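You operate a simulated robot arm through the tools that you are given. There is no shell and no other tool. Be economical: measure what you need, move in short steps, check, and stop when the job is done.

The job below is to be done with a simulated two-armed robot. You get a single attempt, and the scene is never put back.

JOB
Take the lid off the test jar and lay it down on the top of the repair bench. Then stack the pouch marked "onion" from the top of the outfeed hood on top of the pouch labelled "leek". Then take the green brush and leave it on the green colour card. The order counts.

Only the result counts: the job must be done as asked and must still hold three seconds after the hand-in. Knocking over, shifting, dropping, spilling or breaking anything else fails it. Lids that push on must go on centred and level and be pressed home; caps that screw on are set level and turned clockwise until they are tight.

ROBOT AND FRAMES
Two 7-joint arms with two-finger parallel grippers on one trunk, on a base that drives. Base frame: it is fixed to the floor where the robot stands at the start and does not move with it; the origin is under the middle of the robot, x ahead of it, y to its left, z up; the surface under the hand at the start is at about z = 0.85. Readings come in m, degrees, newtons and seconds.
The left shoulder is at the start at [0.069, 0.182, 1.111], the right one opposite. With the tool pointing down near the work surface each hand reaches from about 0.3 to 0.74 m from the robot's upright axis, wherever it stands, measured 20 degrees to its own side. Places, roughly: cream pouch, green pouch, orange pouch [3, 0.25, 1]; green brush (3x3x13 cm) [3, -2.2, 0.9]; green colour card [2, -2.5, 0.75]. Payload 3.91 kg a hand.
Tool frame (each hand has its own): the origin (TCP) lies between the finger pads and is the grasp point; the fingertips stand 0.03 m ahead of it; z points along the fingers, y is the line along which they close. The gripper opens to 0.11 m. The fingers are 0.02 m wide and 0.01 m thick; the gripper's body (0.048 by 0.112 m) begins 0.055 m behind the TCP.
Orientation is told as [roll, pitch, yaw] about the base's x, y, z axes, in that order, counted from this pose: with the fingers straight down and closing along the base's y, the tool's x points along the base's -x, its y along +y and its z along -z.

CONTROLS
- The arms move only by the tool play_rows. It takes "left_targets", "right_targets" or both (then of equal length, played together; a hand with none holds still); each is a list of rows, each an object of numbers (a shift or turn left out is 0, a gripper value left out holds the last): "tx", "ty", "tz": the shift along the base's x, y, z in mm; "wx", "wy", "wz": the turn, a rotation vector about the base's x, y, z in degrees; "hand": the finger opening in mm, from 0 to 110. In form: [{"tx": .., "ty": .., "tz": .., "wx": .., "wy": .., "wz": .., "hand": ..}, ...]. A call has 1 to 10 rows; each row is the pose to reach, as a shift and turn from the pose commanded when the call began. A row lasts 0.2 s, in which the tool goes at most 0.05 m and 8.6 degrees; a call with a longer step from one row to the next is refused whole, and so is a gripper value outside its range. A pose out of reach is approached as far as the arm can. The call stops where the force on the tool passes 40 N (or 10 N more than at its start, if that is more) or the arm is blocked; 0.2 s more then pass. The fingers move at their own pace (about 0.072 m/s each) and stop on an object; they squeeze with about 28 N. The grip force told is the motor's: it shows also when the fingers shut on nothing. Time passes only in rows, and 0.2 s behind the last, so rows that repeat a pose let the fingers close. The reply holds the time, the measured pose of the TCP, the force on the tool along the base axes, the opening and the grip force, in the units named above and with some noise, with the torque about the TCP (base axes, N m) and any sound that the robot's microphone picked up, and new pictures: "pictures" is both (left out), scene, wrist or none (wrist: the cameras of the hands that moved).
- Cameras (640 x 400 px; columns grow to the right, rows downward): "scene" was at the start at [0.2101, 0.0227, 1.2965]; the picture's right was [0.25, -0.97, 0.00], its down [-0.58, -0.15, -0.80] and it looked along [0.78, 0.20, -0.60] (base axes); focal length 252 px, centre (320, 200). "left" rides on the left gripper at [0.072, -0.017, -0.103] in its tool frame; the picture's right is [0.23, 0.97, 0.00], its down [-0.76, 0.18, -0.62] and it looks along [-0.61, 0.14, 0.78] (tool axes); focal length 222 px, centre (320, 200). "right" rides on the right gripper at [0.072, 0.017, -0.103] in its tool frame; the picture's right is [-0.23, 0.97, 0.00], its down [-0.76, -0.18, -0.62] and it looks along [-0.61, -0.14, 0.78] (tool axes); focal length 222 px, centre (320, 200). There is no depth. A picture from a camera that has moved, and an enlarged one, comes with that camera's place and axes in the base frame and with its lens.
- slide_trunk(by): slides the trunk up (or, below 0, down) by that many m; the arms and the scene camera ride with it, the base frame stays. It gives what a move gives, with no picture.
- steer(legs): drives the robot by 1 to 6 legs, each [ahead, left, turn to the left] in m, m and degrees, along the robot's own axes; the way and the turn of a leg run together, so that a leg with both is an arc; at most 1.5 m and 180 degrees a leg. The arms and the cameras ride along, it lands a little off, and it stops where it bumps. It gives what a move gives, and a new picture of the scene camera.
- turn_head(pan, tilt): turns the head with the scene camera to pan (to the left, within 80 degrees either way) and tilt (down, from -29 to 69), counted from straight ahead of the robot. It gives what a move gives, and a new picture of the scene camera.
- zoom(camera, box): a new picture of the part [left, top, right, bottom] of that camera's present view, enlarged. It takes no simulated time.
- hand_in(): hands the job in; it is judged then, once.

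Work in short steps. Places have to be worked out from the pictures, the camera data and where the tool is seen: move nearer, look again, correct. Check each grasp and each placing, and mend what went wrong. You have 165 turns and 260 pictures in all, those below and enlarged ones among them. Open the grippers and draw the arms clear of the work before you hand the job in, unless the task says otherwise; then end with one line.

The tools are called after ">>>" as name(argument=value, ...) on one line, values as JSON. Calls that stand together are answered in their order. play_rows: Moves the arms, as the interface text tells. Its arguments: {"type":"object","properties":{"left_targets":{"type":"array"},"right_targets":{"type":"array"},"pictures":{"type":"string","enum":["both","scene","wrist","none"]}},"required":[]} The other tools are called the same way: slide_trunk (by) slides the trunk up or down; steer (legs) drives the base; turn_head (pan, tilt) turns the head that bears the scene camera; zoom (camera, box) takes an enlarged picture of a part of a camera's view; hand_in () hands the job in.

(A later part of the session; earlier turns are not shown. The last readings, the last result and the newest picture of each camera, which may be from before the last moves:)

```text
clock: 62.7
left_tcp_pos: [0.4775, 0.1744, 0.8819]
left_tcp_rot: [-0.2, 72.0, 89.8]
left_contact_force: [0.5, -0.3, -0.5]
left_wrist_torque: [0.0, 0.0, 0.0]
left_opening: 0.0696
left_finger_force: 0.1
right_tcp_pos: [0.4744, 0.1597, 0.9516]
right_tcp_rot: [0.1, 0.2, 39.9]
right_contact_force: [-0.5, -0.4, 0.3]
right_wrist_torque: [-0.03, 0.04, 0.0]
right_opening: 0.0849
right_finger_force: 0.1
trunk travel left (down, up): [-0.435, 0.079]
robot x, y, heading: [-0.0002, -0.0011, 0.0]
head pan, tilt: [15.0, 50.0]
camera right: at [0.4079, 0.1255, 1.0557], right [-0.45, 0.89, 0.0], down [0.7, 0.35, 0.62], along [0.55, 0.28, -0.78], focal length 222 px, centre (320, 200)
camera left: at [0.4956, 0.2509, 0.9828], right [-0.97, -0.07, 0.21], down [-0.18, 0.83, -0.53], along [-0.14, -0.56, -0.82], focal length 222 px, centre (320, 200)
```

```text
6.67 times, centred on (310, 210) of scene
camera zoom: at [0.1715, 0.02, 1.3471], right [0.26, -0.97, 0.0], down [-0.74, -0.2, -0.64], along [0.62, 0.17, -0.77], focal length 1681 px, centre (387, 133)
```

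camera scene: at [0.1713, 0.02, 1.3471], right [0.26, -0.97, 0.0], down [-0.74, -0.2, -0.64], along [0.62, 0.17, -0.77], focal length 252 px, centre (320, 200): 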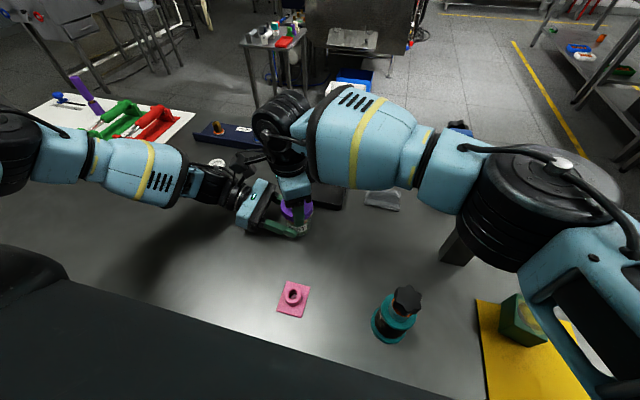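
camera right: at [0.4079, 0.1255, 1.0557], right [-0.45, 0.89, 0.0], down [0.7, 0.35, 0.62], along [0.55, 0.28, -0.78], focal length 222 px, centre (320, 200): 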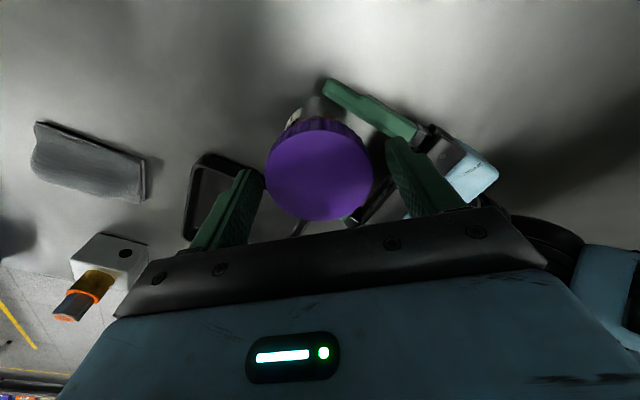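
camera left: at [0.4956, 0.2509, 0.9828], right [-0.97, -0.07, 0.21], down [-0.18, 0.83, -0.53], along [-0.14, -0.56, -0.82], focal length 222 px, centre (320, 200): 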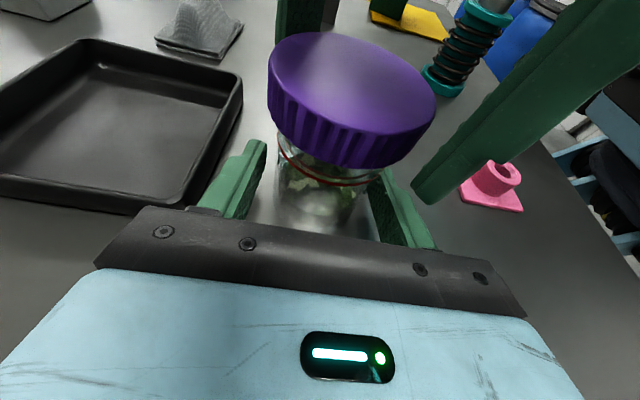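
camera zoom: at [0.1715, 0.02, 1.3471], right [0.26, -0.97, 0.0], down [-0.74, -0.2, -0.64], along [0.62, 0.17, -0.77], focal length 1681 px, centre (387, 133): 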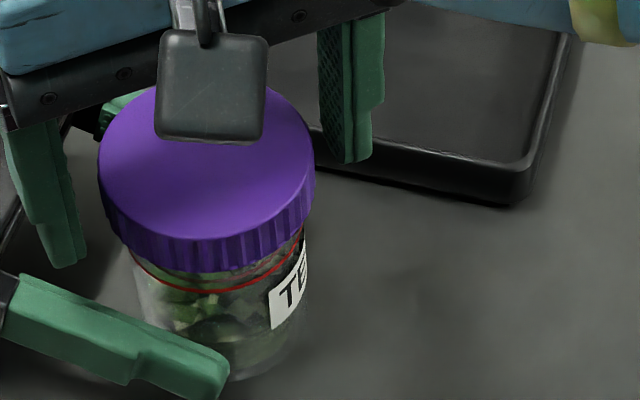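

The lid looks about as low as at the start. The early strokes turned freely at about 0.08 Nm, and the later ones jammed once I lifted and the jar tilted. I regrip the settled jar with the left hand and rotate the open right hand back.

>>> play_rows(left_targets=[{"hand": 40}, {"hand": 40}, {"hand": 40}, {"hand": 40}, {"hand": 40}, {"hand": 40}, {"hand": 40}, {"hand": 40}, {"hand": 40}, {"hand": 40}], right_targets=[{"wz": -8.5}, {"wz": -17}, {"wz": -25.5}, {"wz": -34}, {"wz": -42.5}, {"wz": -51}, {"wz": -59.5}, {"wz": -68}, {"wz": -76.5}, {"wz": -85}], pictures="wrist")

>>> zoom(camera="left", box=[240, 10, 440, 240])

```text
clock: 64.9
left_tcp_pos: [0.4781, 0.174, 0.8811]
left_tcp_rot: [-0.2, 72.0, 89.8]
left_contact_force: [0.2, 0.0, 1.1]
left_wrist_torque: [-0.01, 0.05, 0.0]
left_opening: 0.0553
left_finger_force: 27.8
right_tcp_pos: [0.4736, 0.1596, 0.951]
right_tcp_rot: [0.1, 0.2, -45.2]
right_contact_force: [-0.2, -1.0, -0.4]
right_wrist_torque: [0.02, 0.01, -0.01]
right_opening: 0.0849
right_finger_force: 0.0
trunk travel left (down, up): [-0.435, 0.079]
robot x, y, heading: [0.001, -0.0027, -0.1]
head pan, tilt: [15.0, 50.0]
camera right: at [0.435, 0.2224, 1.0548], right [0.85, 0.53, 0.0], down [0.41, -0.67, 0.62], along [0.33, -0.53, -0.78], focal length 222 px, centre (320, 200)
camera left: at [0.4956, 0.251, 0.9829], right [-0.97, -0.07, 0.21], down [-0.18, 0.83, -0.53], along [-0.14, -0.56, -0.82], focal length 222 px, centre (320, 200)
```

right: 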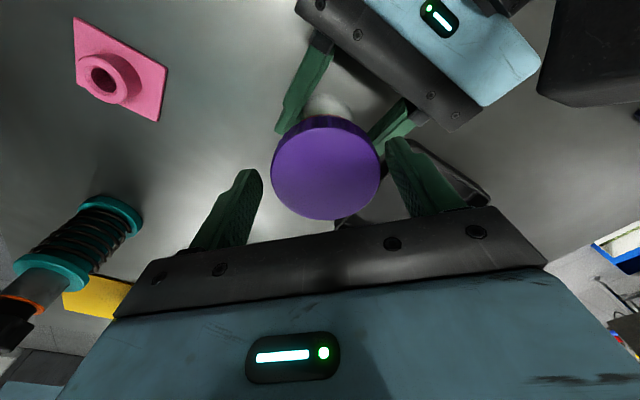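
left: 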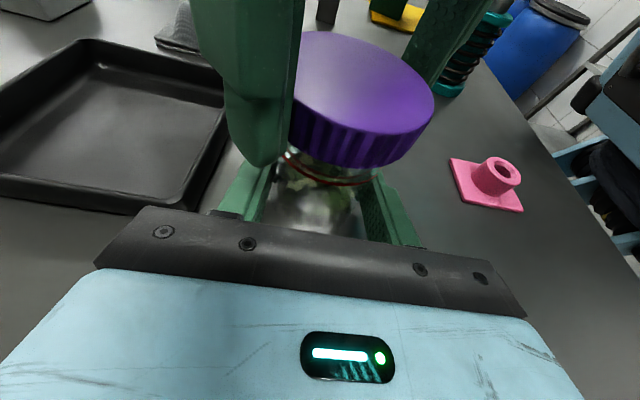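

```text
1.74 times, centred on (340, 125) of left
camera zoom: at [0.4956, 0.251, 0.9829], right [-0.97, -0.07, 0.21], down [-0.18, 0.83, -0.53], along [-0.14, -0.56, -0.82], focal length 386 px, centre (285, 330)
```

zoom: 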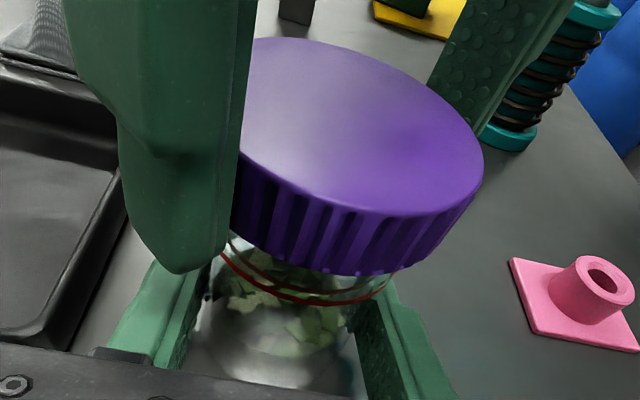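

By both cameras the lid centre is at about [0.476, 0.164], so my earlier grips were a few mm eccentric, which bends the jar and binds the lid. I centre, close, turn 68° with no lift and read the torque.

>>> play_rows(right_targets=[{"tx": 2, "ty": 4, "hand": 85}, {"tx": 2, "ty": 4, "hand": 60}, {"tx": 2, "ty": 4, "hand": 60}, {"tx": 2, "ty": 4, "hand": 60}, {"tx": 2, "ty": 4, "wz": 8.5}, {"tx": 2, "ty": 4, "wz": 17}, {"tx": 2, "ty": 4, "wz": 25.5}, {"tx": 2, "ty": 4, "wz": 34}], pictures="wrist")

>>> zoom(camera="scene", box=[280, 180, 340, 240])

```text
clock: 66.7
left_tcp_pos: [0.4783, 0.1745, 0.8819]
left_tcp_rot: [-0.3, 72.0, 89.8]
left_contact_force: [12.6, 4.7, 1.2]
left_wrist_torque: [-0.28, 0.53, 0.83]
left_opening: 0.0571
left_finger_force: 27.8
right_tcp_pos: [0.4759, 0.1637, 0.9494]
right_tcp_rot: [0.2, 0.1, -10.8]
right_contact_force: [-13.4, -5.0, -0.4]
right_wrist_torque: [-0.1, 0.41, -0.71]
right_opening: 0.0648
right_finger_force: 28.1
trunk travel left (down, up): [-0.435, 0.079]
robot x, y, heading: [0.0029, -0.0037, -0.2]
head pan, tilt: [15.0, 50.0]
camera right: at [0.4082, 0.1938, 1.0543], right [0.41, 0.91, 0.0], down [0.72, -0.32, 0.62], along [0.57, -0.25, -0.78], focal length 222 px, centre (320, 200)
```

right: 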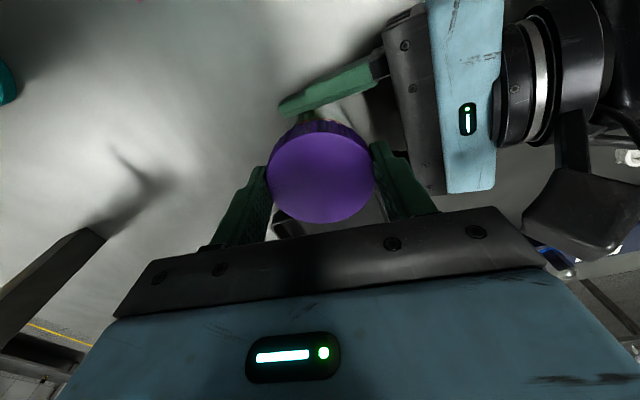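

```text
6.67 times, centred on (310, 210) of scene
camera zoom: at [0.1714, 0.02, 1.3471], right [0.26, -0.97, 0.0], down [-0.74, -0.2, -0.64], along [0.62, 0.17, -0.77], focal length 1681 px, centre (387, 133)
```

zoom: 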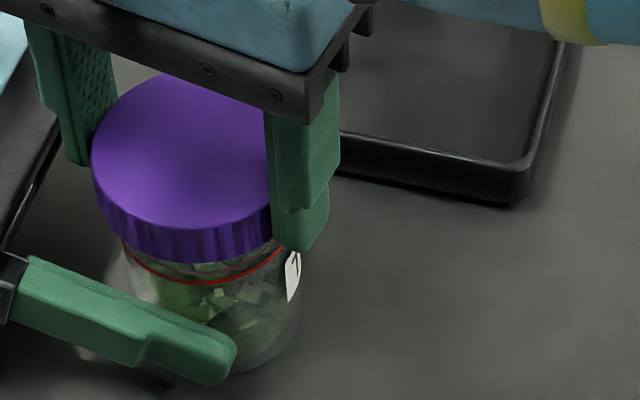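

The jar now turns fully with the lid at 0.7 Nm. The visible gap has grown from about 4 to 7 mm, so it did unscrew part of the way and is now binding or at the end. I test a small clockwise turn to feel the torque.

>>> play_rows(right_targets=[{"wz": -6}, {"wz": -12}, {"wz": -18}], pictures="none")

>>> zoom(camera="scene", box=[280, 180, 340, 240])

>>> play_rows(right_targets=[{"wz": -8}, {"wz": -16}, {"wz": -24}], pictures="none")

>>> zoom(camera="scene", box=[280, 180, 340, 240])

```text
clock: 67.5
left_tcp_pos: [0.4773, 0.1731, 0.8812]
left_tcp_rot: [-0.2, 72.1, 89.6]
left_contact_force: [9.6, -0.2, 5.6]
left_wrist_torque: [0.5, 0.55, 0.1]
left_opening: 0.0566
left_finger_force: 28.0
right_tcp_pos: [0.4758, 0.1639, 0.9513]
right_tcp_rot: [0.2, 0.1, -29.1]
right_contact_force: [-10.0, 0.4, -5.7]
right_wrist_torque: [-0.51, 0.13, -0.03]
right_opening: 0.0647
right_finger_force: 27.7
trunk travel left (down, up): [-0.435, 0.079]
robot x, y, heading: [0.0005, -0.0015, 0.2]
head pan, tilt: [15.0, 50.0]
```

```text
6.67 times, centred on (310, 210) of scene
camera zoom: at [0.1715, 0.02, 1.347], right [0.26, -0.97, 0.0], down [-0.74, -0.2, -0.64], along [0.62, 0.17, -0.77], focal length 1681 px, centre (387, 133)
```

zoom: 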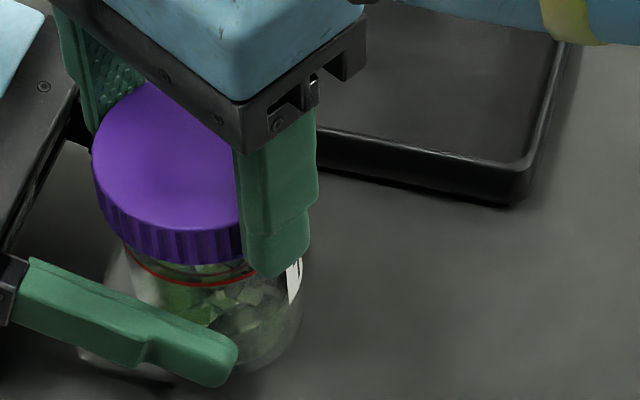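

```text
clock: 68.3
left_tcp_pos: [0.477, 0.1735, 0.883]
left_tcp_rot: [-0.3, 72.3, 89.8]
left_contact_force: [2.9, -7.3, 10.1]
left_wrist_torque: [0.33, 0.46, 0.05]
left_opening: 0.0569
left_finger_force: 27.9
right_tcp_pos: [0.4762, 0.1656, 0.9514]
right_tcp_rot: [0.3, 0.2, -53.2]
right_contact_force: [-3.3, 6.1, -11.4]
right_wrist_torque: [0.03, -0.18, 0.03]
right_opening: 0.0647
right_finger_force: 27.9
trunk travel left (down, up): [-0.435, 0.079]
robot x, y, heading: [0.0017, -0.0019, 0.0]
head pan, tilt: [15.0, 50.0]
```

```text
6.67 times, centred on (310, 210) of scene
camera zoom: at [0.1715, 0.0201, 1.3471], right [0.26, -0.97, 0.0], down [-0.74, -0.2, -0.64], along [0.62, 0.17, -0.77], focal length 1681 px, centre (387, 133)
```

zoom: 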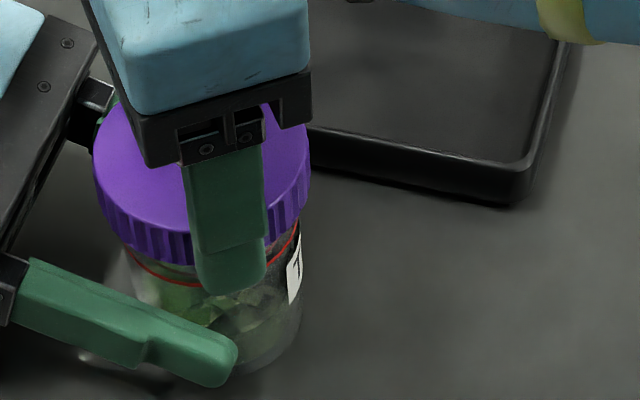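

Clockwise the lid turns freely with the label still, and it pulls the hand down, so it is a real screw thread that had stopped at the counter-clockwise side. I now turn counter-clockwise again in small steps, following the rise, to find where the torque appears.

>>> play_rows(right_targets=[{"wz": 8}, {"wz": 16}, {"wz": 24}], pictures="none")

>>> play_rows(right_targets=[{"wz": 6}, {"wz": 12}, {"wz": 18}], pictures="none")

>>> play_rows(right_targets=[{"wz": 5}, {"wz": 10}], pictures="none")

>>> zoom(camera="scene", box=[280, 180, 340, 240])

```text
clock: 69.1
left_tcp_pos: [0.4783, 0.1751, 0.8816]
left_tcp_rot: [-0.3, 72.0, 89.8]
left_contact_force: [8.5, -5.0, 8.7]
left_wrist_torque: [-0.27, 0.49, 0.12]
left_opening: 0.0569
left_finger_force: 28.0
right_tcp_pos: [0.4754, 0.1643, 0.9519]
right_tcp_rot: [0.3, 0.2, -28.8]
right_contact_force: [-8.5, 5.0, -10.5]
right_wrist_torque: [0.56, 0.13, -0.05]
right_opening: 0.0643
right_finger_force: 28.0
trunk travel left (down, up): [-0.435, 0.079]
robot x, y, heading: [-0.0028, 0.0019, 0.0]
head pan, tilt: [15.0, 50.0]
```

```text
clock: 69.9
left_tcp_pos: [0.4785, 0.1738, 0.8819]
left_tcp_rot: [-0.4, 72.0, 89.7]
left_contact_force: [11.2, -3.6, 5.5]
left_wrist_torque: [0.14, 0.39, 0.31]
left_opening: 0.0569
left_finger_force: 27.9
right_tcp_pos: [0.4769, 0.1644, 0.953]
right_tcp_rot: [0.3, 0.1, -10.9]
right_contact_force: [-10.1, 4.0, -1.8]
right_wrist_torque: [0.09, 0.2, -0.15]
right_opening: 0.0648
right_finger_force: 28.1
trunk travel left (down, up): [-0.435, 0.079]
robot x, y, heading: [0.0024, -0.0021, 0.3]
head pan, tilt: [15.0, 50.0]
```

```text
clock: 70.5
left_tcp_pos: [0.4778, 0.1753, 0.8811]
left_tcp_rot: [-0.3, 72.0, 89.7]
left_contact_force: [8.6, 0.9, 2.2]
left_wrist_torque: [-0.05, 0.16, 0.18]
left_opening: 0.0567
left_finger_force: 27.9
right_tcp_pos: [0.4772, 0.1631, 0.9516]
right_tcp_rot: [0.2, 0.0, -0.9]
right_contact_force: [-8.0, -0.9, 2.4]
right_wrist_torque: [-0.06, 0.25, -0.06]
right_opening: 0.0648
right_finger_force: 28.3
trunk travel left (down, up): [-0.435, 0.079]
robot x, y, heading: [-0.0005, -0.0005, 0.0]
head pan, tilt: [15.0, 50.0]
```

```text
6.67 times, centred on (310, 210) of scene
camera zoom: at [0.1714, 0.0199, 1.3471], right [0.26, -0.97, 0.0], down [-0.74, -0.2, -0.64], along [0.62, 0.17, -0.77], focal length 1681 px, centre (387, 133)
```

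zoom: 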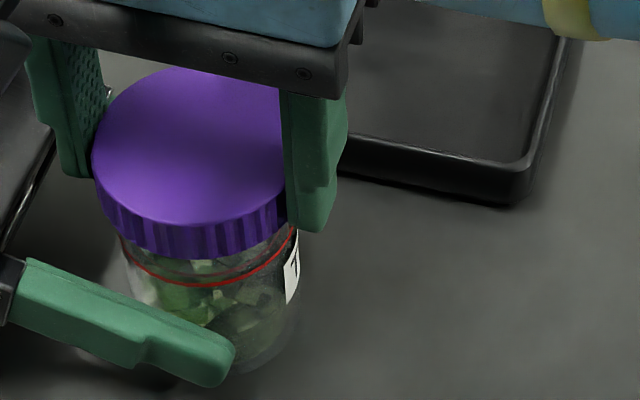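

It goes past the old angle now with low torque and the gap is growing. I continue counter-clockwise with a gentle follow-up.

>>> play_rows(right_targets=[{"wz": 6, "tz": 0.2}, {"wz": 12, "tz": 0.4}, {"wz": 18, "tz": 0.6}], pictures="none")

>>> play_rows(right_targets=[{"wz": 6, "tz": 0.2}, {"wz": 12, "tz": 0.4}, {"wz": 18, "tz": 0.6}, {"wz": 24, "tz": 0.8}], pictures="none")

>>> zoom(camera="scene", box=[280, 180, 340, 240])

```text
clock: 71.3
left_tcp_pos: [0.4784, 0.1753, 0.8816]
left_tcp_rot: [-0.2, 72.0, 90.1]
left_contact_force: [9.7, 1.7, 1.7]
left_wrist_torque: [-0.12, 0.48, 0.23]
left_opening: 0.0569
left_finger_force: 28.2
right_tcp_pos: [0.4784, 0.1644, 0.9501]
right_tcp_rot: [0.2, 0.0, 17.1]
right_contact_force: [-8.5, -2.2, -1.2]
right_wrist_torque: [-0.03, 0.23, -0.11]
right_opening: 0.0646
right_finger_force: 28.0
trunk travel left (down, up): [-0.435, 0.079]
robot x, y, heading: [-0.0024, -0.0005, -0.0]
head pan, tilt: [15.0, 50.0]
```

```text
clock: 72.3
left_tcp_pos: [0.4788, 0.1742, 0.8813]
left_tcp_rot: [-0.2, 72.0, 89.7]
left_contact_force: [6.1, 7.3, -0.4]
left_wrist_torque: [-0.4, 0.35, 0.21]
left_opening: 0.0565
left_finger_force: 27.4
right_tcp_pos: [0.4774, 0.1637, 0.9526]
right_tcp_rot: [0.2, 0.1, 41.0]
right_contact_force: [-5.9, -7.4, -1.3]
right_wrist_torque: [-0.13, 0.16, -0.15]
right_opening: 0.0648
right_finger_force: 28.0
trunk travel left (down, up): [-0.435, 0.079]
robot x, y, heading: [-0.0007, 0.001, -0.1]
head pan, tilt: [15.0, 50.0]
```

```text
6.67 times, centred on (310, 210) of scene
camera zoom: at [0.1715, 0.0201, 1.3471], right [0.26, -0.97, 0.0], down [-0.74, -0.2, -0.64], along [0.62, 0.17, -0.77], focal length 1681 px, centre (387, 133)
```

zoom: 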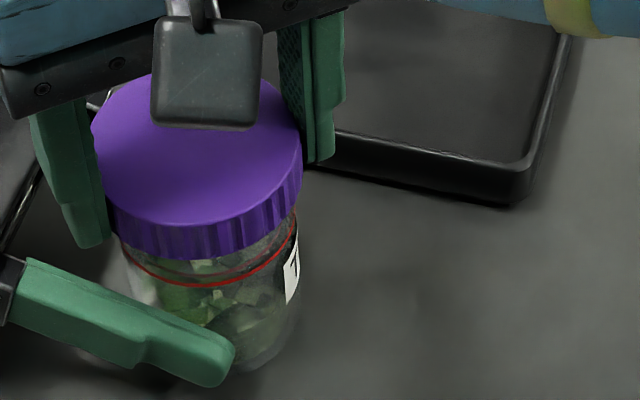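

It is working: the label stays still and the torque is low. I regrip without any vertical motion while the fingers open, then turn another stroke.

>>> play_rows(right_targets=[{"hand": 85}, {"hand": 85}, {"wz": -8.5}, {"wz": -17}, {"wz": -25.5}, {"wz": -34}, {"wz": -42.5}, {"wz": -51}, {"wz": -59.5}, {"wz": -68}], pictures="none")

>>> play_rows(right_targets=[{"wz": -8.5}, {"wz": -17}, {"wz": -25}, {"wz": -25, "hand": 60}, {"wz": -25, "hand": 60}, {"wz": -25, "hand": 60}], pictures="wrist")

>>> zoom(camera="scene", box=[280, 180, 340, 240])

```text
clock: 74.5
left_tcp_pos: [0.4796, 0.1741, 0.8815]
left_tcp_rot: [-0.2, 71.9, 89.8]
left_contact_force: [0.3, -0.6, 0.3]
left_wrist_torque: [0.0, -0.01, 0.0]
left_opening: 0.0563
left_finger_force: 27.9
right_tcp_pos: [0.4761, 0.1641, 0.9527]
right_tcp_rot: [0.2, 0.1, -27.3]
right_contact_force: [-0.1, -0.6, 0.6]
right_wrist_torque: [-0.02, 0.0, -0.04]
right_opening: 0.0849
right_finger_force: 0.1
trunk travel left (down, up): [-0.435, 0.079]
robot x, y, heading: [-0.0002, -0.0017, -0.2]
head pan, tilt: [15.0, 50.0]
```

```text
clock: 75.9
left_tcp_pos: [0.4784, 0.1754, 0.8815]
left_tcp_rot: [-0.2, 72.0, 89.9]
left_contact_force: [-0.1, -1.1, 0.1]
left_wrist_torque: [0.05, -0.05, -0.01]
left_opening: 0.0564
left_finger_force: 27.6
right_tcp_pos: [0.4754, 0.1635, 0.9517]
right_tcp_rot: [0.2, 0.1, -52.0]
right_contact_force: [0.9, 1.0, 0.1]
right_wrist_torque: [-0.01, -0.03, 0.01]
right_opening: 0.0655
right_finger_force: 27.9
trunk travel left (down, up): [-0.435, 0.079]
robot x, y, heading: [-0.0001, 0.0024, 0.3]
head pan, tilt: [15.0, 50.0]
camera right: at [0.4442, 0.2304, 1.0559], right [0.91, 0.42, 0.0], down [0.33, -0.71, 0.62], along [0.26, -0.56, -0.78], focal length 222 px, centre (320, 200)
```

right: 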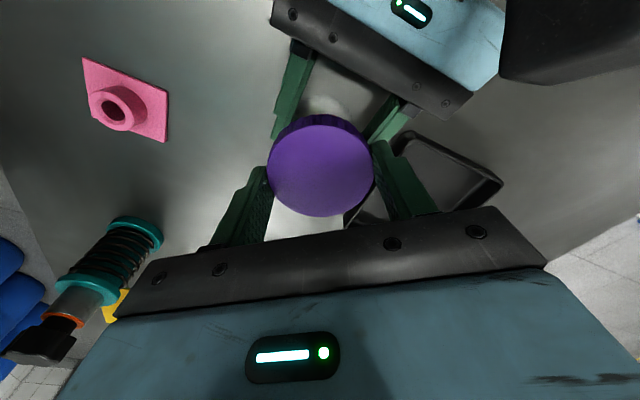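

```text
6.67 times, centred on (310, 210) of scene
camera zoom: at [0.1715, 0.02, 1.3471], right [0.26, -0.97, 0.0], down [-0.74, -0.2, -0.64], along [0.62, 0.17, -0.77], focal length 1681 px, centre (387, 133)
```

zoom: 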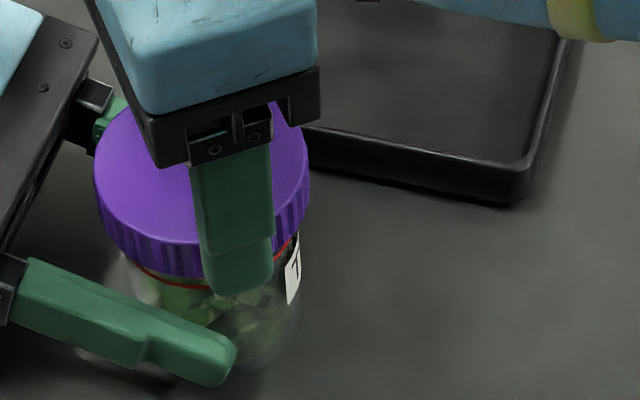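

The lid dropped back when I released it, so it had been loose at the end of that stroke. This time I turn counter-clockwise and then lift without letting go.

>>> play_rows(right_targets=[{"wz": 8, "tz": 0.2}, {"wz": 16, "tz": 0.4}, {"wz": 24, "tz": 0.6}, {"wz": 32, "tz": 0.8}, {"wz": 40, "tz": 1}, {"wz": 48, "tz": 1.2}], pictures="none")

>>> zoom(camera="scene", box=[280, 180, 340, 240])

>>> play_rows(right_targets=[{"wz": 8, "tz": 0.2}, {"wz": 16, "tz": 0.4}, {"wz": 24, "tz": 0.6}, {"wz": 32, "tz": 0.8}, {"wz": 40, "tz": 1}], pictures="none")

>>> zoom(camera="scene", box=[280, 180, 340, 240])

```text
clock: 77.3
left_tcp_pos: [0.4779, 0.1749, 0.8821]
left_tcp_rot: [-0.2, 72.0, 89.7]
left_contact_force: [0.2, 0.6, 0.4]
left_wrist_torque: [-0.02, -0.01, 0.07]
left_opening: 0.0563
left_finger_force: 28.9
right_tcp_pos: [0.4767, 0.1646, 0.9528]
right_tcp_rot: [0.2, 0.1, -3.9]
right_contact_force: [-0.4, -1.1, -0.1]
right_wrist_torque: [-0.02, -0.02, 0.03]
right_opening: 0.0653
right_finger_force: 28.2
trunk travel left (down, up): [-0.435, 0.079]
robot x, y, heading: [0.0002, -0.0024, 0.0]
head pan, tilt: [15.0, 50.0]
```

```text
6.67 times, centred on (310, 210) of scene
camera zoom: at [0.1715, 0.0201, 1.3471], right [0.26, -0.97, 0.0], down [-0.74, -0.2, -0.64], along [0.62, 0.17, -0.77], focal length 1681 px, centre (387, 133)
```

zoom: 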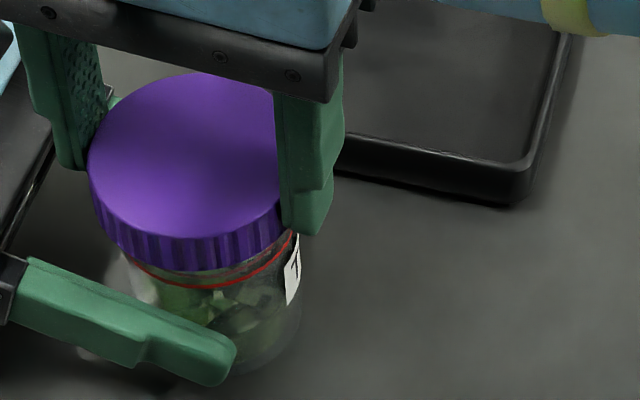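

```text
clock: 78.5
left_tcp_pos: [0.4783, 0.1742, 0.8807]
left_tcp_rot: [-0.2, 72.1, 89.7]
left_contact_force: [3.1, 4.8, 1.1]
left_wrist_torque: [-0.1, 0.13, 0.11]
left_opening: 0.0563
left_finger_force: 27.7
right_tcp_pos: [0.4769, 0.1643, 0.9544]
right_tcp_rot: [0.3, 0.1, 36.3]
right_contact_force: [-2.5, -3.9, 0.6]
right_wrist_torque: [-0.1, 0.07, -0.04]
right_opening: 0.0652
right_finger_force: 27.8
trunk travel left (down, up): [-0.435, 0.079]
robot x, y, heading: [0.0038, -0.0007, 0.1]
head pan, tilt: [15.0, 50.0]
```

```text
6.67 times, centred on (310, 210) of scene
camera zoom: at [0.1714, 0.02, 1.3471], right [0.26, -0.97, 0.0], down [-0.74, -0.2, -0.64], along [0.62, 0.17, -0.77], focal length 1681 px, centre (387, 133)
```

zoom: 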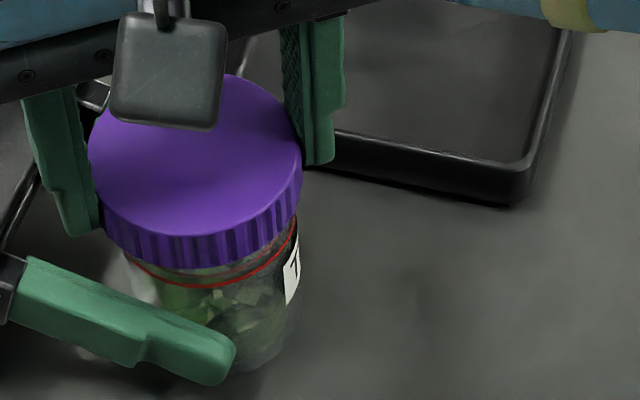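

The turn was free, with the label unmoved and small forces. Now I lift slowly.

>>> play_rows(right_targets=[{"tz": 2}, {"tz": 4}, {"tz": 6}, {"tz": 8}, {"tz": 10}], pictures="none")

>>> zoom(camera="scene", box=[280, 180, 340, 240])

```text
clock: 79.7
left_tcp_pos: [0.4779, 0.174, 0.8816]
left_tcp_rot: [-0.3, 72.0, 89.8]
left_contact_force: [1.6, 6.4, 4.5]
left_wrist_torque: [-0.47, 0.03, 0.02]
left_opening: 0.0563
left_finger_force: 27.6
right_tcp_pos: [0.4772, 0.165, 0.9641]
right_tcp_rot: [0.2, 0.1, 36.0]
right_contact_force: [-1.2, -5.6, -4.0]
right_wrist_torque: [-0.02, 0.03, -0.02]
right_opening: 0.0654
right_finger_force: 28.3
trunk travel left (down, up): [-0.435, 0.079]
robot x, y, heading: [0.0001, -0.0027, -0.3]
head pan, tilt: [15.0, 50.0]
```

```text
6.67 times, centred on (310, 210) of scene
camera zoom: at [0.1715, 0.0201, 1.3471], right [0.26, -0.97, 0.0], down [-0.74, -0.2, -0.64], along [0.62, 0.17, -0.77], focal length 1681 px, centre (387, 133)
```

zoom: 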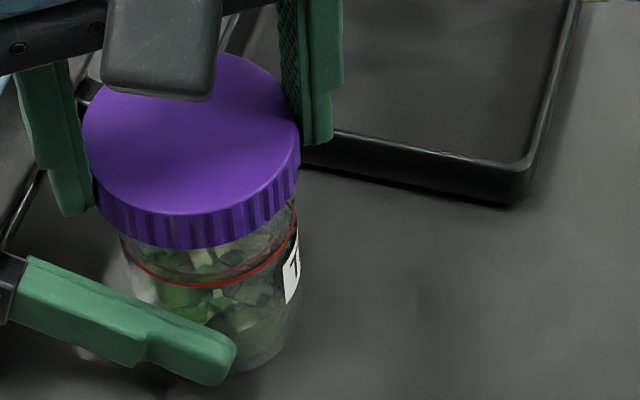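

The lid is coming off: the gap is wide, the jar is unmoved, and the force is only 4 N. I lift further, until it is well clear.

>>> play_rows(right_targets=[{"tz": 4}, {"tz": 8}, {"tz": 14}, {"tz": 22}, {"tz": 35}, {"tz": 55}, {"tz": 80}, {"tz": 80}])

```text
clock: 81.5
left_tcp_pos: [0.4782, 0.1746, 0.8818]
left_tcp_rot: [-0.1, 72.0, 89.8]
left_contact_force: [-0.5, 0.5, 0.1]
left_wrist_torque: [0.0, 0.0, 0.01]
left_opening: 0.0564
left_finger_force: 28.0
right_tcp_pos: [0.4826, 0.1568, 1.043]
right_tcp_rot: [0.5, 0.7, 35.1]
right_contact_force: [0.0, 0.0, 0.5]
right_wrist_torque: [0.01, -0.01, -0.02]
right_opening: 0.0655
right_finger_force: 27.3
trunk travel left (down, up): [-0.435, 0.079]
robot x, y, heading: [-0.0015, 0.0006, -0.1]
head pan, tilt: [15.0, 50.0]
camera scene: at [0.1715, 0.0202, 1.347], right [0.26, -0.97, 0.0], down [-0.74, -0.2, -0.64], along [0.62, 0.17, -0.77], focal length 252 px, centre (320, 200)
camera right: at [0.4152, 0.1291, 1.1467], right [-0.37, 0.93, 0.01], down [0.73, 0.29, 0.61], along [0.57, 0.23, -0.79], focal length 222 px, centre (320, 200)
```

scene: 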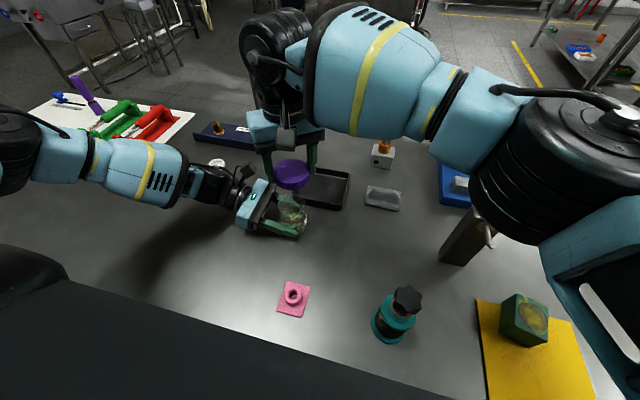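
right: 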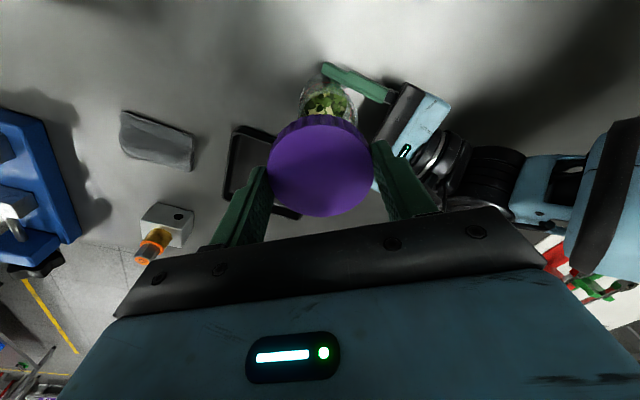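

The lid is off. I carry it to the free area at about [0.46, 0.02] and lower it toward the bench.

>>> play_rows(right_targets=[{"tx": -5, "ty": -35, "wz": -8}, {"tx": -10, "ty": -70, "wz": -16}, {"tx": -16, "ty": -105, "wz": -24}, {"tx": -22, "ty": -137, "wz": -32}, {"tx": -22, "ty": -137, "wz": -36, "tz": -40}, {"tx": -22, "ty": -137, "wz": -36, "tz": -80}, {"tx": -22, "ty": -137, "wz": -36, "tz": -115}, {"tx": -22, "ty": -137, "wz": -36, "tz": -135}, {"tx": -22, "ty": -137, "wz": -36, "tz": -135}])

```text
clock: 83.5
left_tcp_pos: [0.4782, 0.1743, 0.8827]
left_tcp_rot: [-0.2, 72.1, 89.8]
left_contact_force: [-0.2, -0.2, 0.1]
left_wrist_torque: [0.02, 0.02, 0.01]
left_opening: 0.0564
left_finger_force: 27.9
right_tcp_pos: [0.4566, 0.0255, 0.9101]
right_tcp_rot: [0.3, 0.1, 0.0]
right_contact_force: [0.2, 0.4, -0.3]
right_wrist_torque: [-0.04, 0.0, 0.0]
right_opening: 0.0653
right_finger_force: 27.6
trunk travel left (down, up): [-0.435, 0.079]
robot x, y, heading: [-0.0031, -0.0025, -0.2]
head pan, tilt: [15.0, 50.0]
camera scene: at [0.1714, 0.02, 1.3471], right [0.26, -0.97, 0.0], down [-0.74, -0.2, -0.64], along [0.62, 0.17, -0.77], focal length 252 px, centre (320, 200)
camera right: at [0.385, 0.043, 1.0144], right [0.23, 0.97, 0.0], down [0.76, -0.18, 0.62], along [0.61, -0.14, -0.78], focal length 222 px, centre (320, 200)
```

scene: 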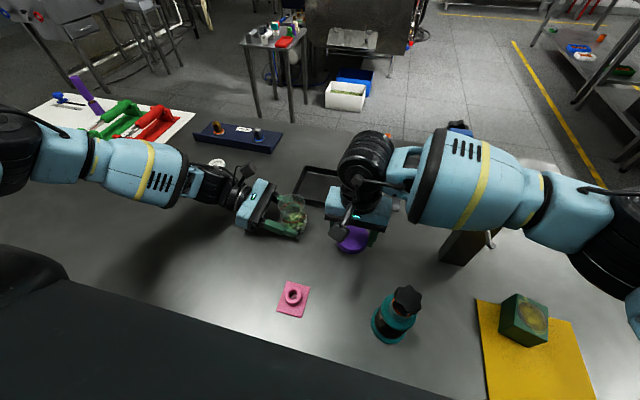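
right: 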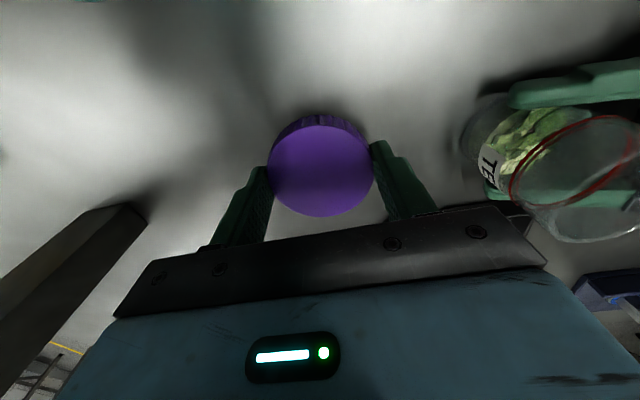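

I lower in small steps until the bench pushes back.

>>> play_rows(right_targets=[{"tz": -5}, {"tz": -10}, {"tz": -15}, {"tz": -18}, {"tz": -18}], pictures="none")

>>> zoom(camera="scene", box=[310, 200, 390, 270])

```text
clock: 84.7
left_tcp_pos: [0.4779, 0.1742, 0.8822]
left_tcp_rot: [-0.3, 72.0, 89.8]
left_contact_force: [-0.3, -0.4, 0.1]
left_wrist_torque: [0.03, -0.03, 0.02]
left_opening: 0.0564
left_finger_force: 28.2
right_tcp_pos: [0.4559, 0.0283, 0.8925]
right_tcp_rot: [0.2, 0.1, 0.0]
right_contact_force: [-0.6, 0.4, 0.1]
right_wrist_torque: [0.0, -0.05, -0.02]
right_opening: 0.0655
right_finger_force: 28.0
trunk travel left (down, up): [-0.435, 0.079]
robot x, y, heading: [0.0005, -0.0022, -0.1]
head pan, tilt: [15.0, 50.0]
```

```text
5.71 times, centred on (350, 235) of scene
camera zoom: at [0.1715, 0.02, 1.3471], right [0.26, -0.97, 0.0], down [-0.74, -0.2, -0.64], along [0.62, 0.17, -0.77], focal length 1441 px, centre (149, 0)
```

zoom: 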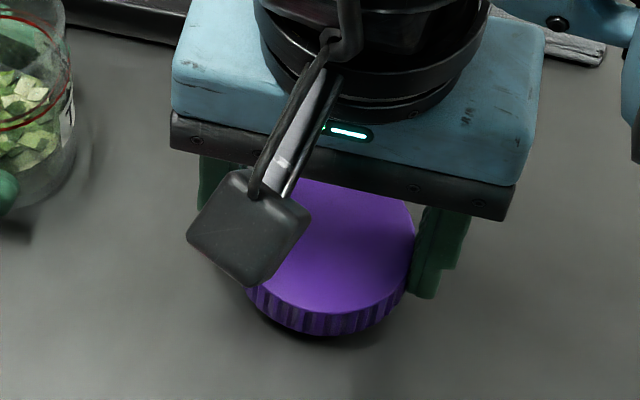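

It is still just above the bench. I go down a few more mm until contact.

>>> play_rows(right_targets=[{"tz": -2}, {"tz": -4}, {"tz": -6}, {"tz": -8}, {"tz": -8}], pictures="none")

```text
clock: 85.9
left_tcp_pos: [0.4783, 0.1748, 0.8816]
left_tcp_rot: [-0.2, 72.0, 89.8]
left_contact_force: [-0.4, 0.1, 0.2]
left_wrist_torque: [0.04, -0.01, -0.02]
left_opening: 0.0563
left_finger_force: 28.2
right_tcp_pos: [0.456, 0.0263, 0.8847]
right_tcp_rot: [0.2, 0.2, 0.0]
right_contact_force: [-0.7, -0.1, -0.5]
right_wrist_torque: [0.0, 0.02, 0.02]
right_opening: 0.0654
right_finger_force: 28.0
trunk travel left (down, up): [-0.435, 0.079]
robot x, y, heading: [0.0006, -0.0012, 0.0]
head pan, tilt: [15.0, 50.0]
```

>>> play_rows(right_targets=[{"tz": -1.5}, {"tz": -3}, {"tz": -4.5}, {"tz": -4.5}], pictures="none")

>>> zoom(camera="scene", box=[310, 200, 390, 270])

```text
clock: 86.9
left_tcp_pos: [0.4775, 0.1743, 0.8815]
left_tcp_rot: [-0.4, 71.9, 89.5]
left_contact_force: [-0.1, 0.8, -0.6]
left_wrist_torque: [-0.02, -0.02, 0.02]
left_opening: 0.0562
left_finger_force: 27.8
right_tcp_pos: [0.4554, 0.0258, 0.8815]
right_tcp_rot: [0.3, -0.1, -0.1]
right_contact_force: [2.8, -2.0, 24.5]
right_wrist_torque: [-0.31, 0.31, 0.03]
right_opening: 0.0654
right_finger_force: 28.2
trunk travel left (down, up): [-0.435, 0.079]
robot x, y, heading: [0.0044, 0.0003, -0.1]
head pan, tilt: [15.0, 50.0]
```

```text
5.71 times, centred on (350, 235) of scene
camera zoom: at [0.1703, 0.0196, 1.3475], right [0.26, -0.97, 0.0], down [-0.74, -0.2, -0.64], along [0.62, 0.17, -0.77], focal length 1441 px, centre (149, 0)
```

zoom: 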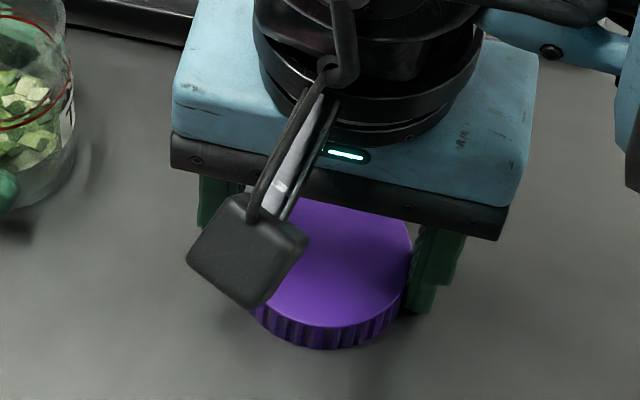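

The lid is touching the bench at 24 N. I relax by 1.5 mm, open the right hand and lift it off.

>>> play_rows(right_targets=[{"tz": 2}, {"tz": 2, "hand": 90}, {"tz": 2, "hand": 90}, {"tz": 2, "hand": 90}, {"tz": 30}, {"tz": 65}, {"tz": 100}, {"tz": 140}])

>>> zoom(camera="scene", box=[240, 170, 380, 260])

```text
clock: 88.7
left_tcp_pos: [0.4776, 0.1743, 0.882]
left_tcp_rot: [-0.2, 72.0, 89.8]
left_contact_force: [-0.3, 0.6, 0.4]
left_wrist_torque: [0.05, 0.01, 0.0]
left_opening: 0.0566
left_finger_force: 28.1
right_tcp_pos: [0.4531, 0.0245, 1.0219]
right_tcp_rot: [0.0, 0.2, 0.0]
right_contact_force: [-0.3, 0.1, -0.3]
right_wrist_torque: [-0.01, -0.02, 0.04]
right_opening: 0.0902
right_finger_force: 0.0
trunk travel left (down, up): [-0.435, 0.079]
robot x, y, heading: [0.0017, -0.0017, -0.0]
head pan, tilt: [15.0, 50.0]
camera scene: at [0.1711, 0.0201, 1.3471], right [0.26, -0.97, 0.0], down [-0.74, -0.2, -0.64], along [0.62, 0.17, -0.77], focal length 252 px, centre (320, 200)
camera right: at [0.3808, 0.0411, 1.1258], right [0.23, 0.97, 0.0], down [0.76, -0.18, 0.62], along [0.61, -0.14, -0.78], focal length 222 px, centre (320, 200)
```

scene: 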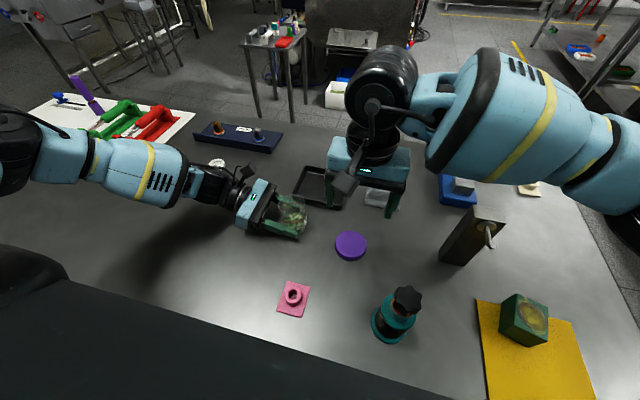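
right: 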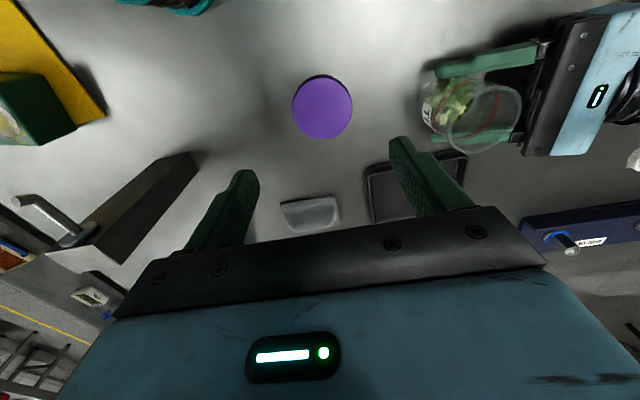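

```text
4.44 times, centred on (310, 215) of scene
camera zoom: at [0.1711, 0.0201, 1.3471], right [0.26, -0.97, 0.0], down [-0.74, -0.2, -0.64], along [0.62, 0.17, -0.77], focal length 1121 px, centre (364, 133)
```

zoom: 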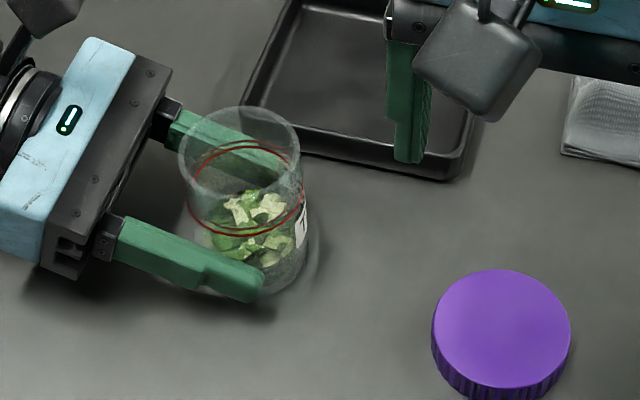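

The lid lies flat on the bench. The jar may be slightly raised or tilted in the left grip, so I lower the left hand gently to feel for contact before releasing.

>>> play_rows(left_targets=[{"tz": -1}, {"tz": -2}, {"tz": -3}, {"tz": -3}], pictures="wrist")

```text
clock: 89.7
left_tcp_pos: [0.4785, 0.1719, 0.8789]
left_tcp_rot: [-0.3, 72.1, 89.7]
left_contact_force: [0.7, 2.6, 9.1]
left_wrist_torque: [0.18, 0.05, 0.0]
left_opening: 0.0564
left_finger_force: 27.7
right_tcp_pos: [0.4539, 0.0257, 1.0217]
right_tcp_rot: [0.3, 0.1, 0.0]
right_contact_force: [0.3, 0.0, 0.7]
right_wrist_torque: [-0.03, 0.02, -0.03]
right_opening: 0.0898
right_finger_force: 0.1
trunk travel left (down, up): [-0.435, 0.079]
robot x, y, heading: [0.0009, 0.0032, 0.0]
head pan, tilt: [15.0, 50.0]
camera left: at [0.4951, 0.2496, 0.98], right [-0.97, -0.07, 0.21], down [-0.18, 0.83, -0.53], along [-0.14, -0.56, -0.82], focal length 222 px, centre (320, 200)
```

left: 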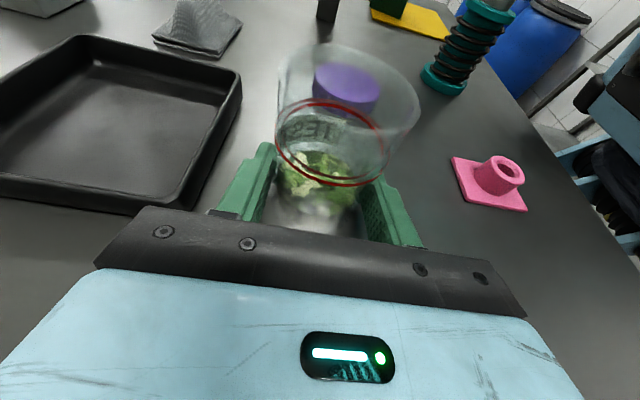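

The jar is in contact with the bench. I open the left hand slowly, check that the jar stands, then back out along +y.

>>> play_rows(left_targets=[{"hand": 60}, {"hand": 65}, {"hand": 75}, {"hand": 80}, {"hand": 80}], pictures="wrist")

>>> play_rows(left_targets=[{"ty": 10}, {"ty": 25}, {"ty": 45}, {"ty": 70}, {"ty": 100}, {"ty": 130}, {"ty": 140, "tz": 40}, {"ty": 140, "tz": 85}, {"ty": 140, "tz": 130}, {"ty": 140, "tz": 180}], pictures="scene")

```text
clock: 90.9
left_tcp_pos: [0.4777, 0.174, 0.8785]
left_tcp_rot: [-0.2, 72.0, 89.7]
left_contact_force: [-0.3, -0.5, -0.1]
left_wrist_torque: [-0.02, -0.03, 0.01]
left_opening: 0.0801
left_finger_force: 0.1
right_tcp_pos: [0.4534, 0.0245, 1.0217]
right_tcp_rot: [0.3, 0.0, 0.0]
right_contact_force: [0.8, 0.2, 0.0]
right_wrist_torque: [0.03, -0.05, -0.01]
right_opening: 0.09
right_finger_force: 0.0
trunk travel left (down, up): [-0.435, 0.079]
robot x, y, heading: [0.0049, -0.0025, -0.1]
head pan, tilt: [15.0, 50.0]
camera left: at [0.4953, 0.2495, 0.9797], right [-0.97, -0.07, 0.21], down [-0.18, 0.83, -0.53], along [-0.14, -0.56, -0.82], focal length 222 px, centre (320, 200)
```

left: 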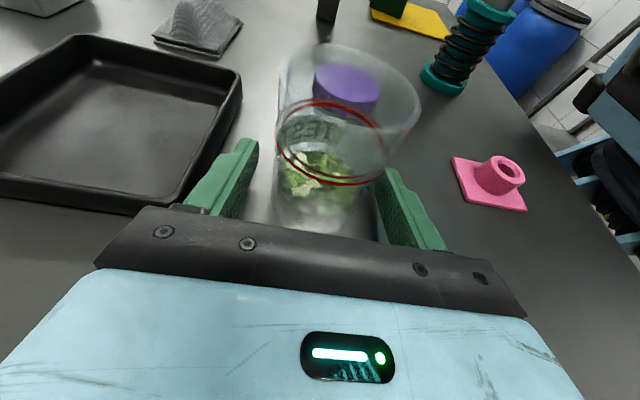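

```text
clock: 93.1
left_tcp_pos: [0.4741, 0.3137, 1.0597]
left_tcp_rot: [-0.1, 71.9, 89.8]
left_contact_force: [0.5, -0.4, 0.0]
left_wrist_torque: [0.01, -0.01, 0.04]
left_opening: 0.0798
left_finger_force: 0.1
right_tcp_pos: [0.4526, 0.0231, 1.0213]
right_tcp_rot: [0.2, 0.0, 0.1]
right_contact_force: [0.1, -0.4, 0.3]
right_wrist_torque: [0.02, 0.02, 0.01]
right_opening: 0.09
right_finger_force: 0.1
trunk travel left (down, up): [-0.435, 0.079]
robot x, y, heading: [0.0011, 0.0011, 0.1]
head pan, tilt: [15.0, 50.0]
camera scene: at [0.1706, 0.0196, 1.3472], right [0.26, -0.97, 0.0], down [-0.74, -0.2, -0.64], along [0.62, 0.17, -0.77], focal length 252 px, centre (320, 200)
```

scene: 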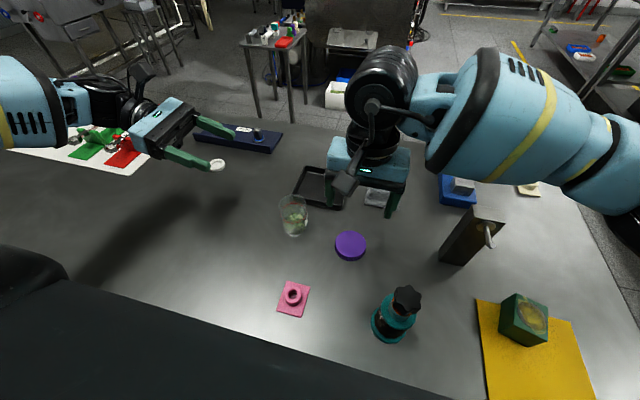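

The jar stands open and the lid lies beside it. Part one looks done. I stow the arms now: the left hand tips back to vertical, and the right lifts and draws back.

>>> play_rows(left_targets=[{"wx": 7.2, "tz": 12}, {"wx": 14.4, "tz": 24}, {"wx": 21.6, "tz": 36}, {"wx": 28.8, "tz": 48}, {"wx": 36, "tz": 60}, {"wx": 43.2, "tz": 72}, {"wx": 50.4, "tz": 84}, {"wx": 57.6, "tz": 96}, {"wx": 64.8, "tz": 108}, {"wx": 72, "tz": 120}], right_targets=[{"tz": 20}, {"tz": 40}, {"tz": 65, "ty": -10}, {"tz": 90, "ty": -30}, {"tz": 115, "ty": -60}, {"tz": 140, "ty": -90, "tx": -10}, {"tz": 160, "ty": -120, "tx": -30}, {"tz": 170, "ty": -150, "tx": -50}, {"tz": 180, "ty": -180, "tx": -70}, {"tz": 190, "ty": -210, "tx": -90}], pictures="none")

>>> play_rows(left_targets=[{"wz": -8.5, "tx": -10}, {"wz": -17, "tx": -20}, {"wz": -25.5, "tx": -30}, {"wz": -34, "tx": -40}, {"wz": -42.5, "tx": -50}, {"wz": -51, "tx": -60}, {"wz": -59.5, "tx": -75}, {"wz": -68, "tx": -90}, {"wz": -76.5, "tx": -105}, {"wz": -85, "tx": -120}], pictures="scene")

```text
clock: 95.3
left_tcp_pos: [0.4756, 0.3128, 1.1799]
left_tcp_rot: [-0.1, -0.2, 89.9]
left_contact_force: [0.2, -0.3, -0.3]
left_wrist_torque: [0.0, -0.01, -0.04]
left_opening: 0.0799
left_finger_force: 0.0
right_tcp_pos: [0.3643, -0.1849, 1.2081]
right_tcp_rot: [0.3, 0.0, 0.0]
right_contact_force: [-1.4, 0.0, 0.6]
right_wrist_torque: [0.01, -0.01, 0.02]
right_opening: 0.0901
right_finger_force: 0.0
trunk travel left (down, up): [-0.435, 0.079]
robot x, y, heading: [-0.0005, -0.0015, 0.1]
head pan, tilt: [15.0, 50.0]
```

```text
clock: 97.5
left_tcp_pos: [0.3554, 0.3139, 1.1764]
left_tcp_rot: [0.0, 0.0, 4.8]
left_contact_force: [0.0, -0.3, 0.1]
left_wrist_torque: [-0.01, 0.0, 0.02]
left_opening: 0.0801
left_finger_force: 0.1
right_tcp_pos: [0.3655, -0.1807, 1.2084]
right_tcp_rot: [0.2, 0.0, 0.0]
right_contact_force: [0.3, 0.1, 0.0]
right_wrist_torque: [0.0, -0.02, -0.01]
right_opening: 0.0901
right_finger_force: 0.0
trunk travel left (down, up): [-0.435, 0.079]
robot x, y, heading: [-0.0018, -0.0015, -0.1]
head pan, tilt: [15.0, 50.0]
camera scene: at [0.171, 0.0203, 1.3471], right [0.26, -0.97, 0.0], down [-0.74, -0.2, -0.64], along [0.62, 0.17, -0.77], focal length 252 px, centre (320, 200)
```

scene: 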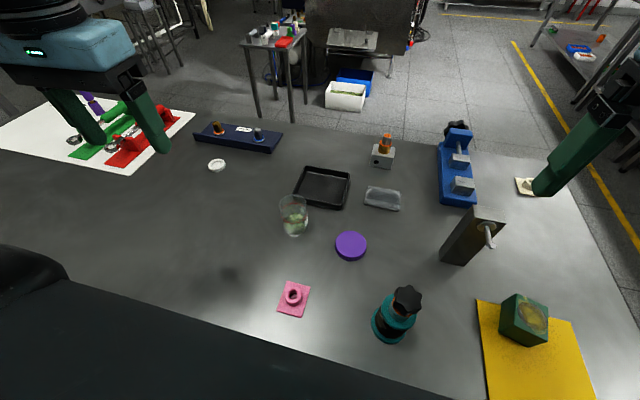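

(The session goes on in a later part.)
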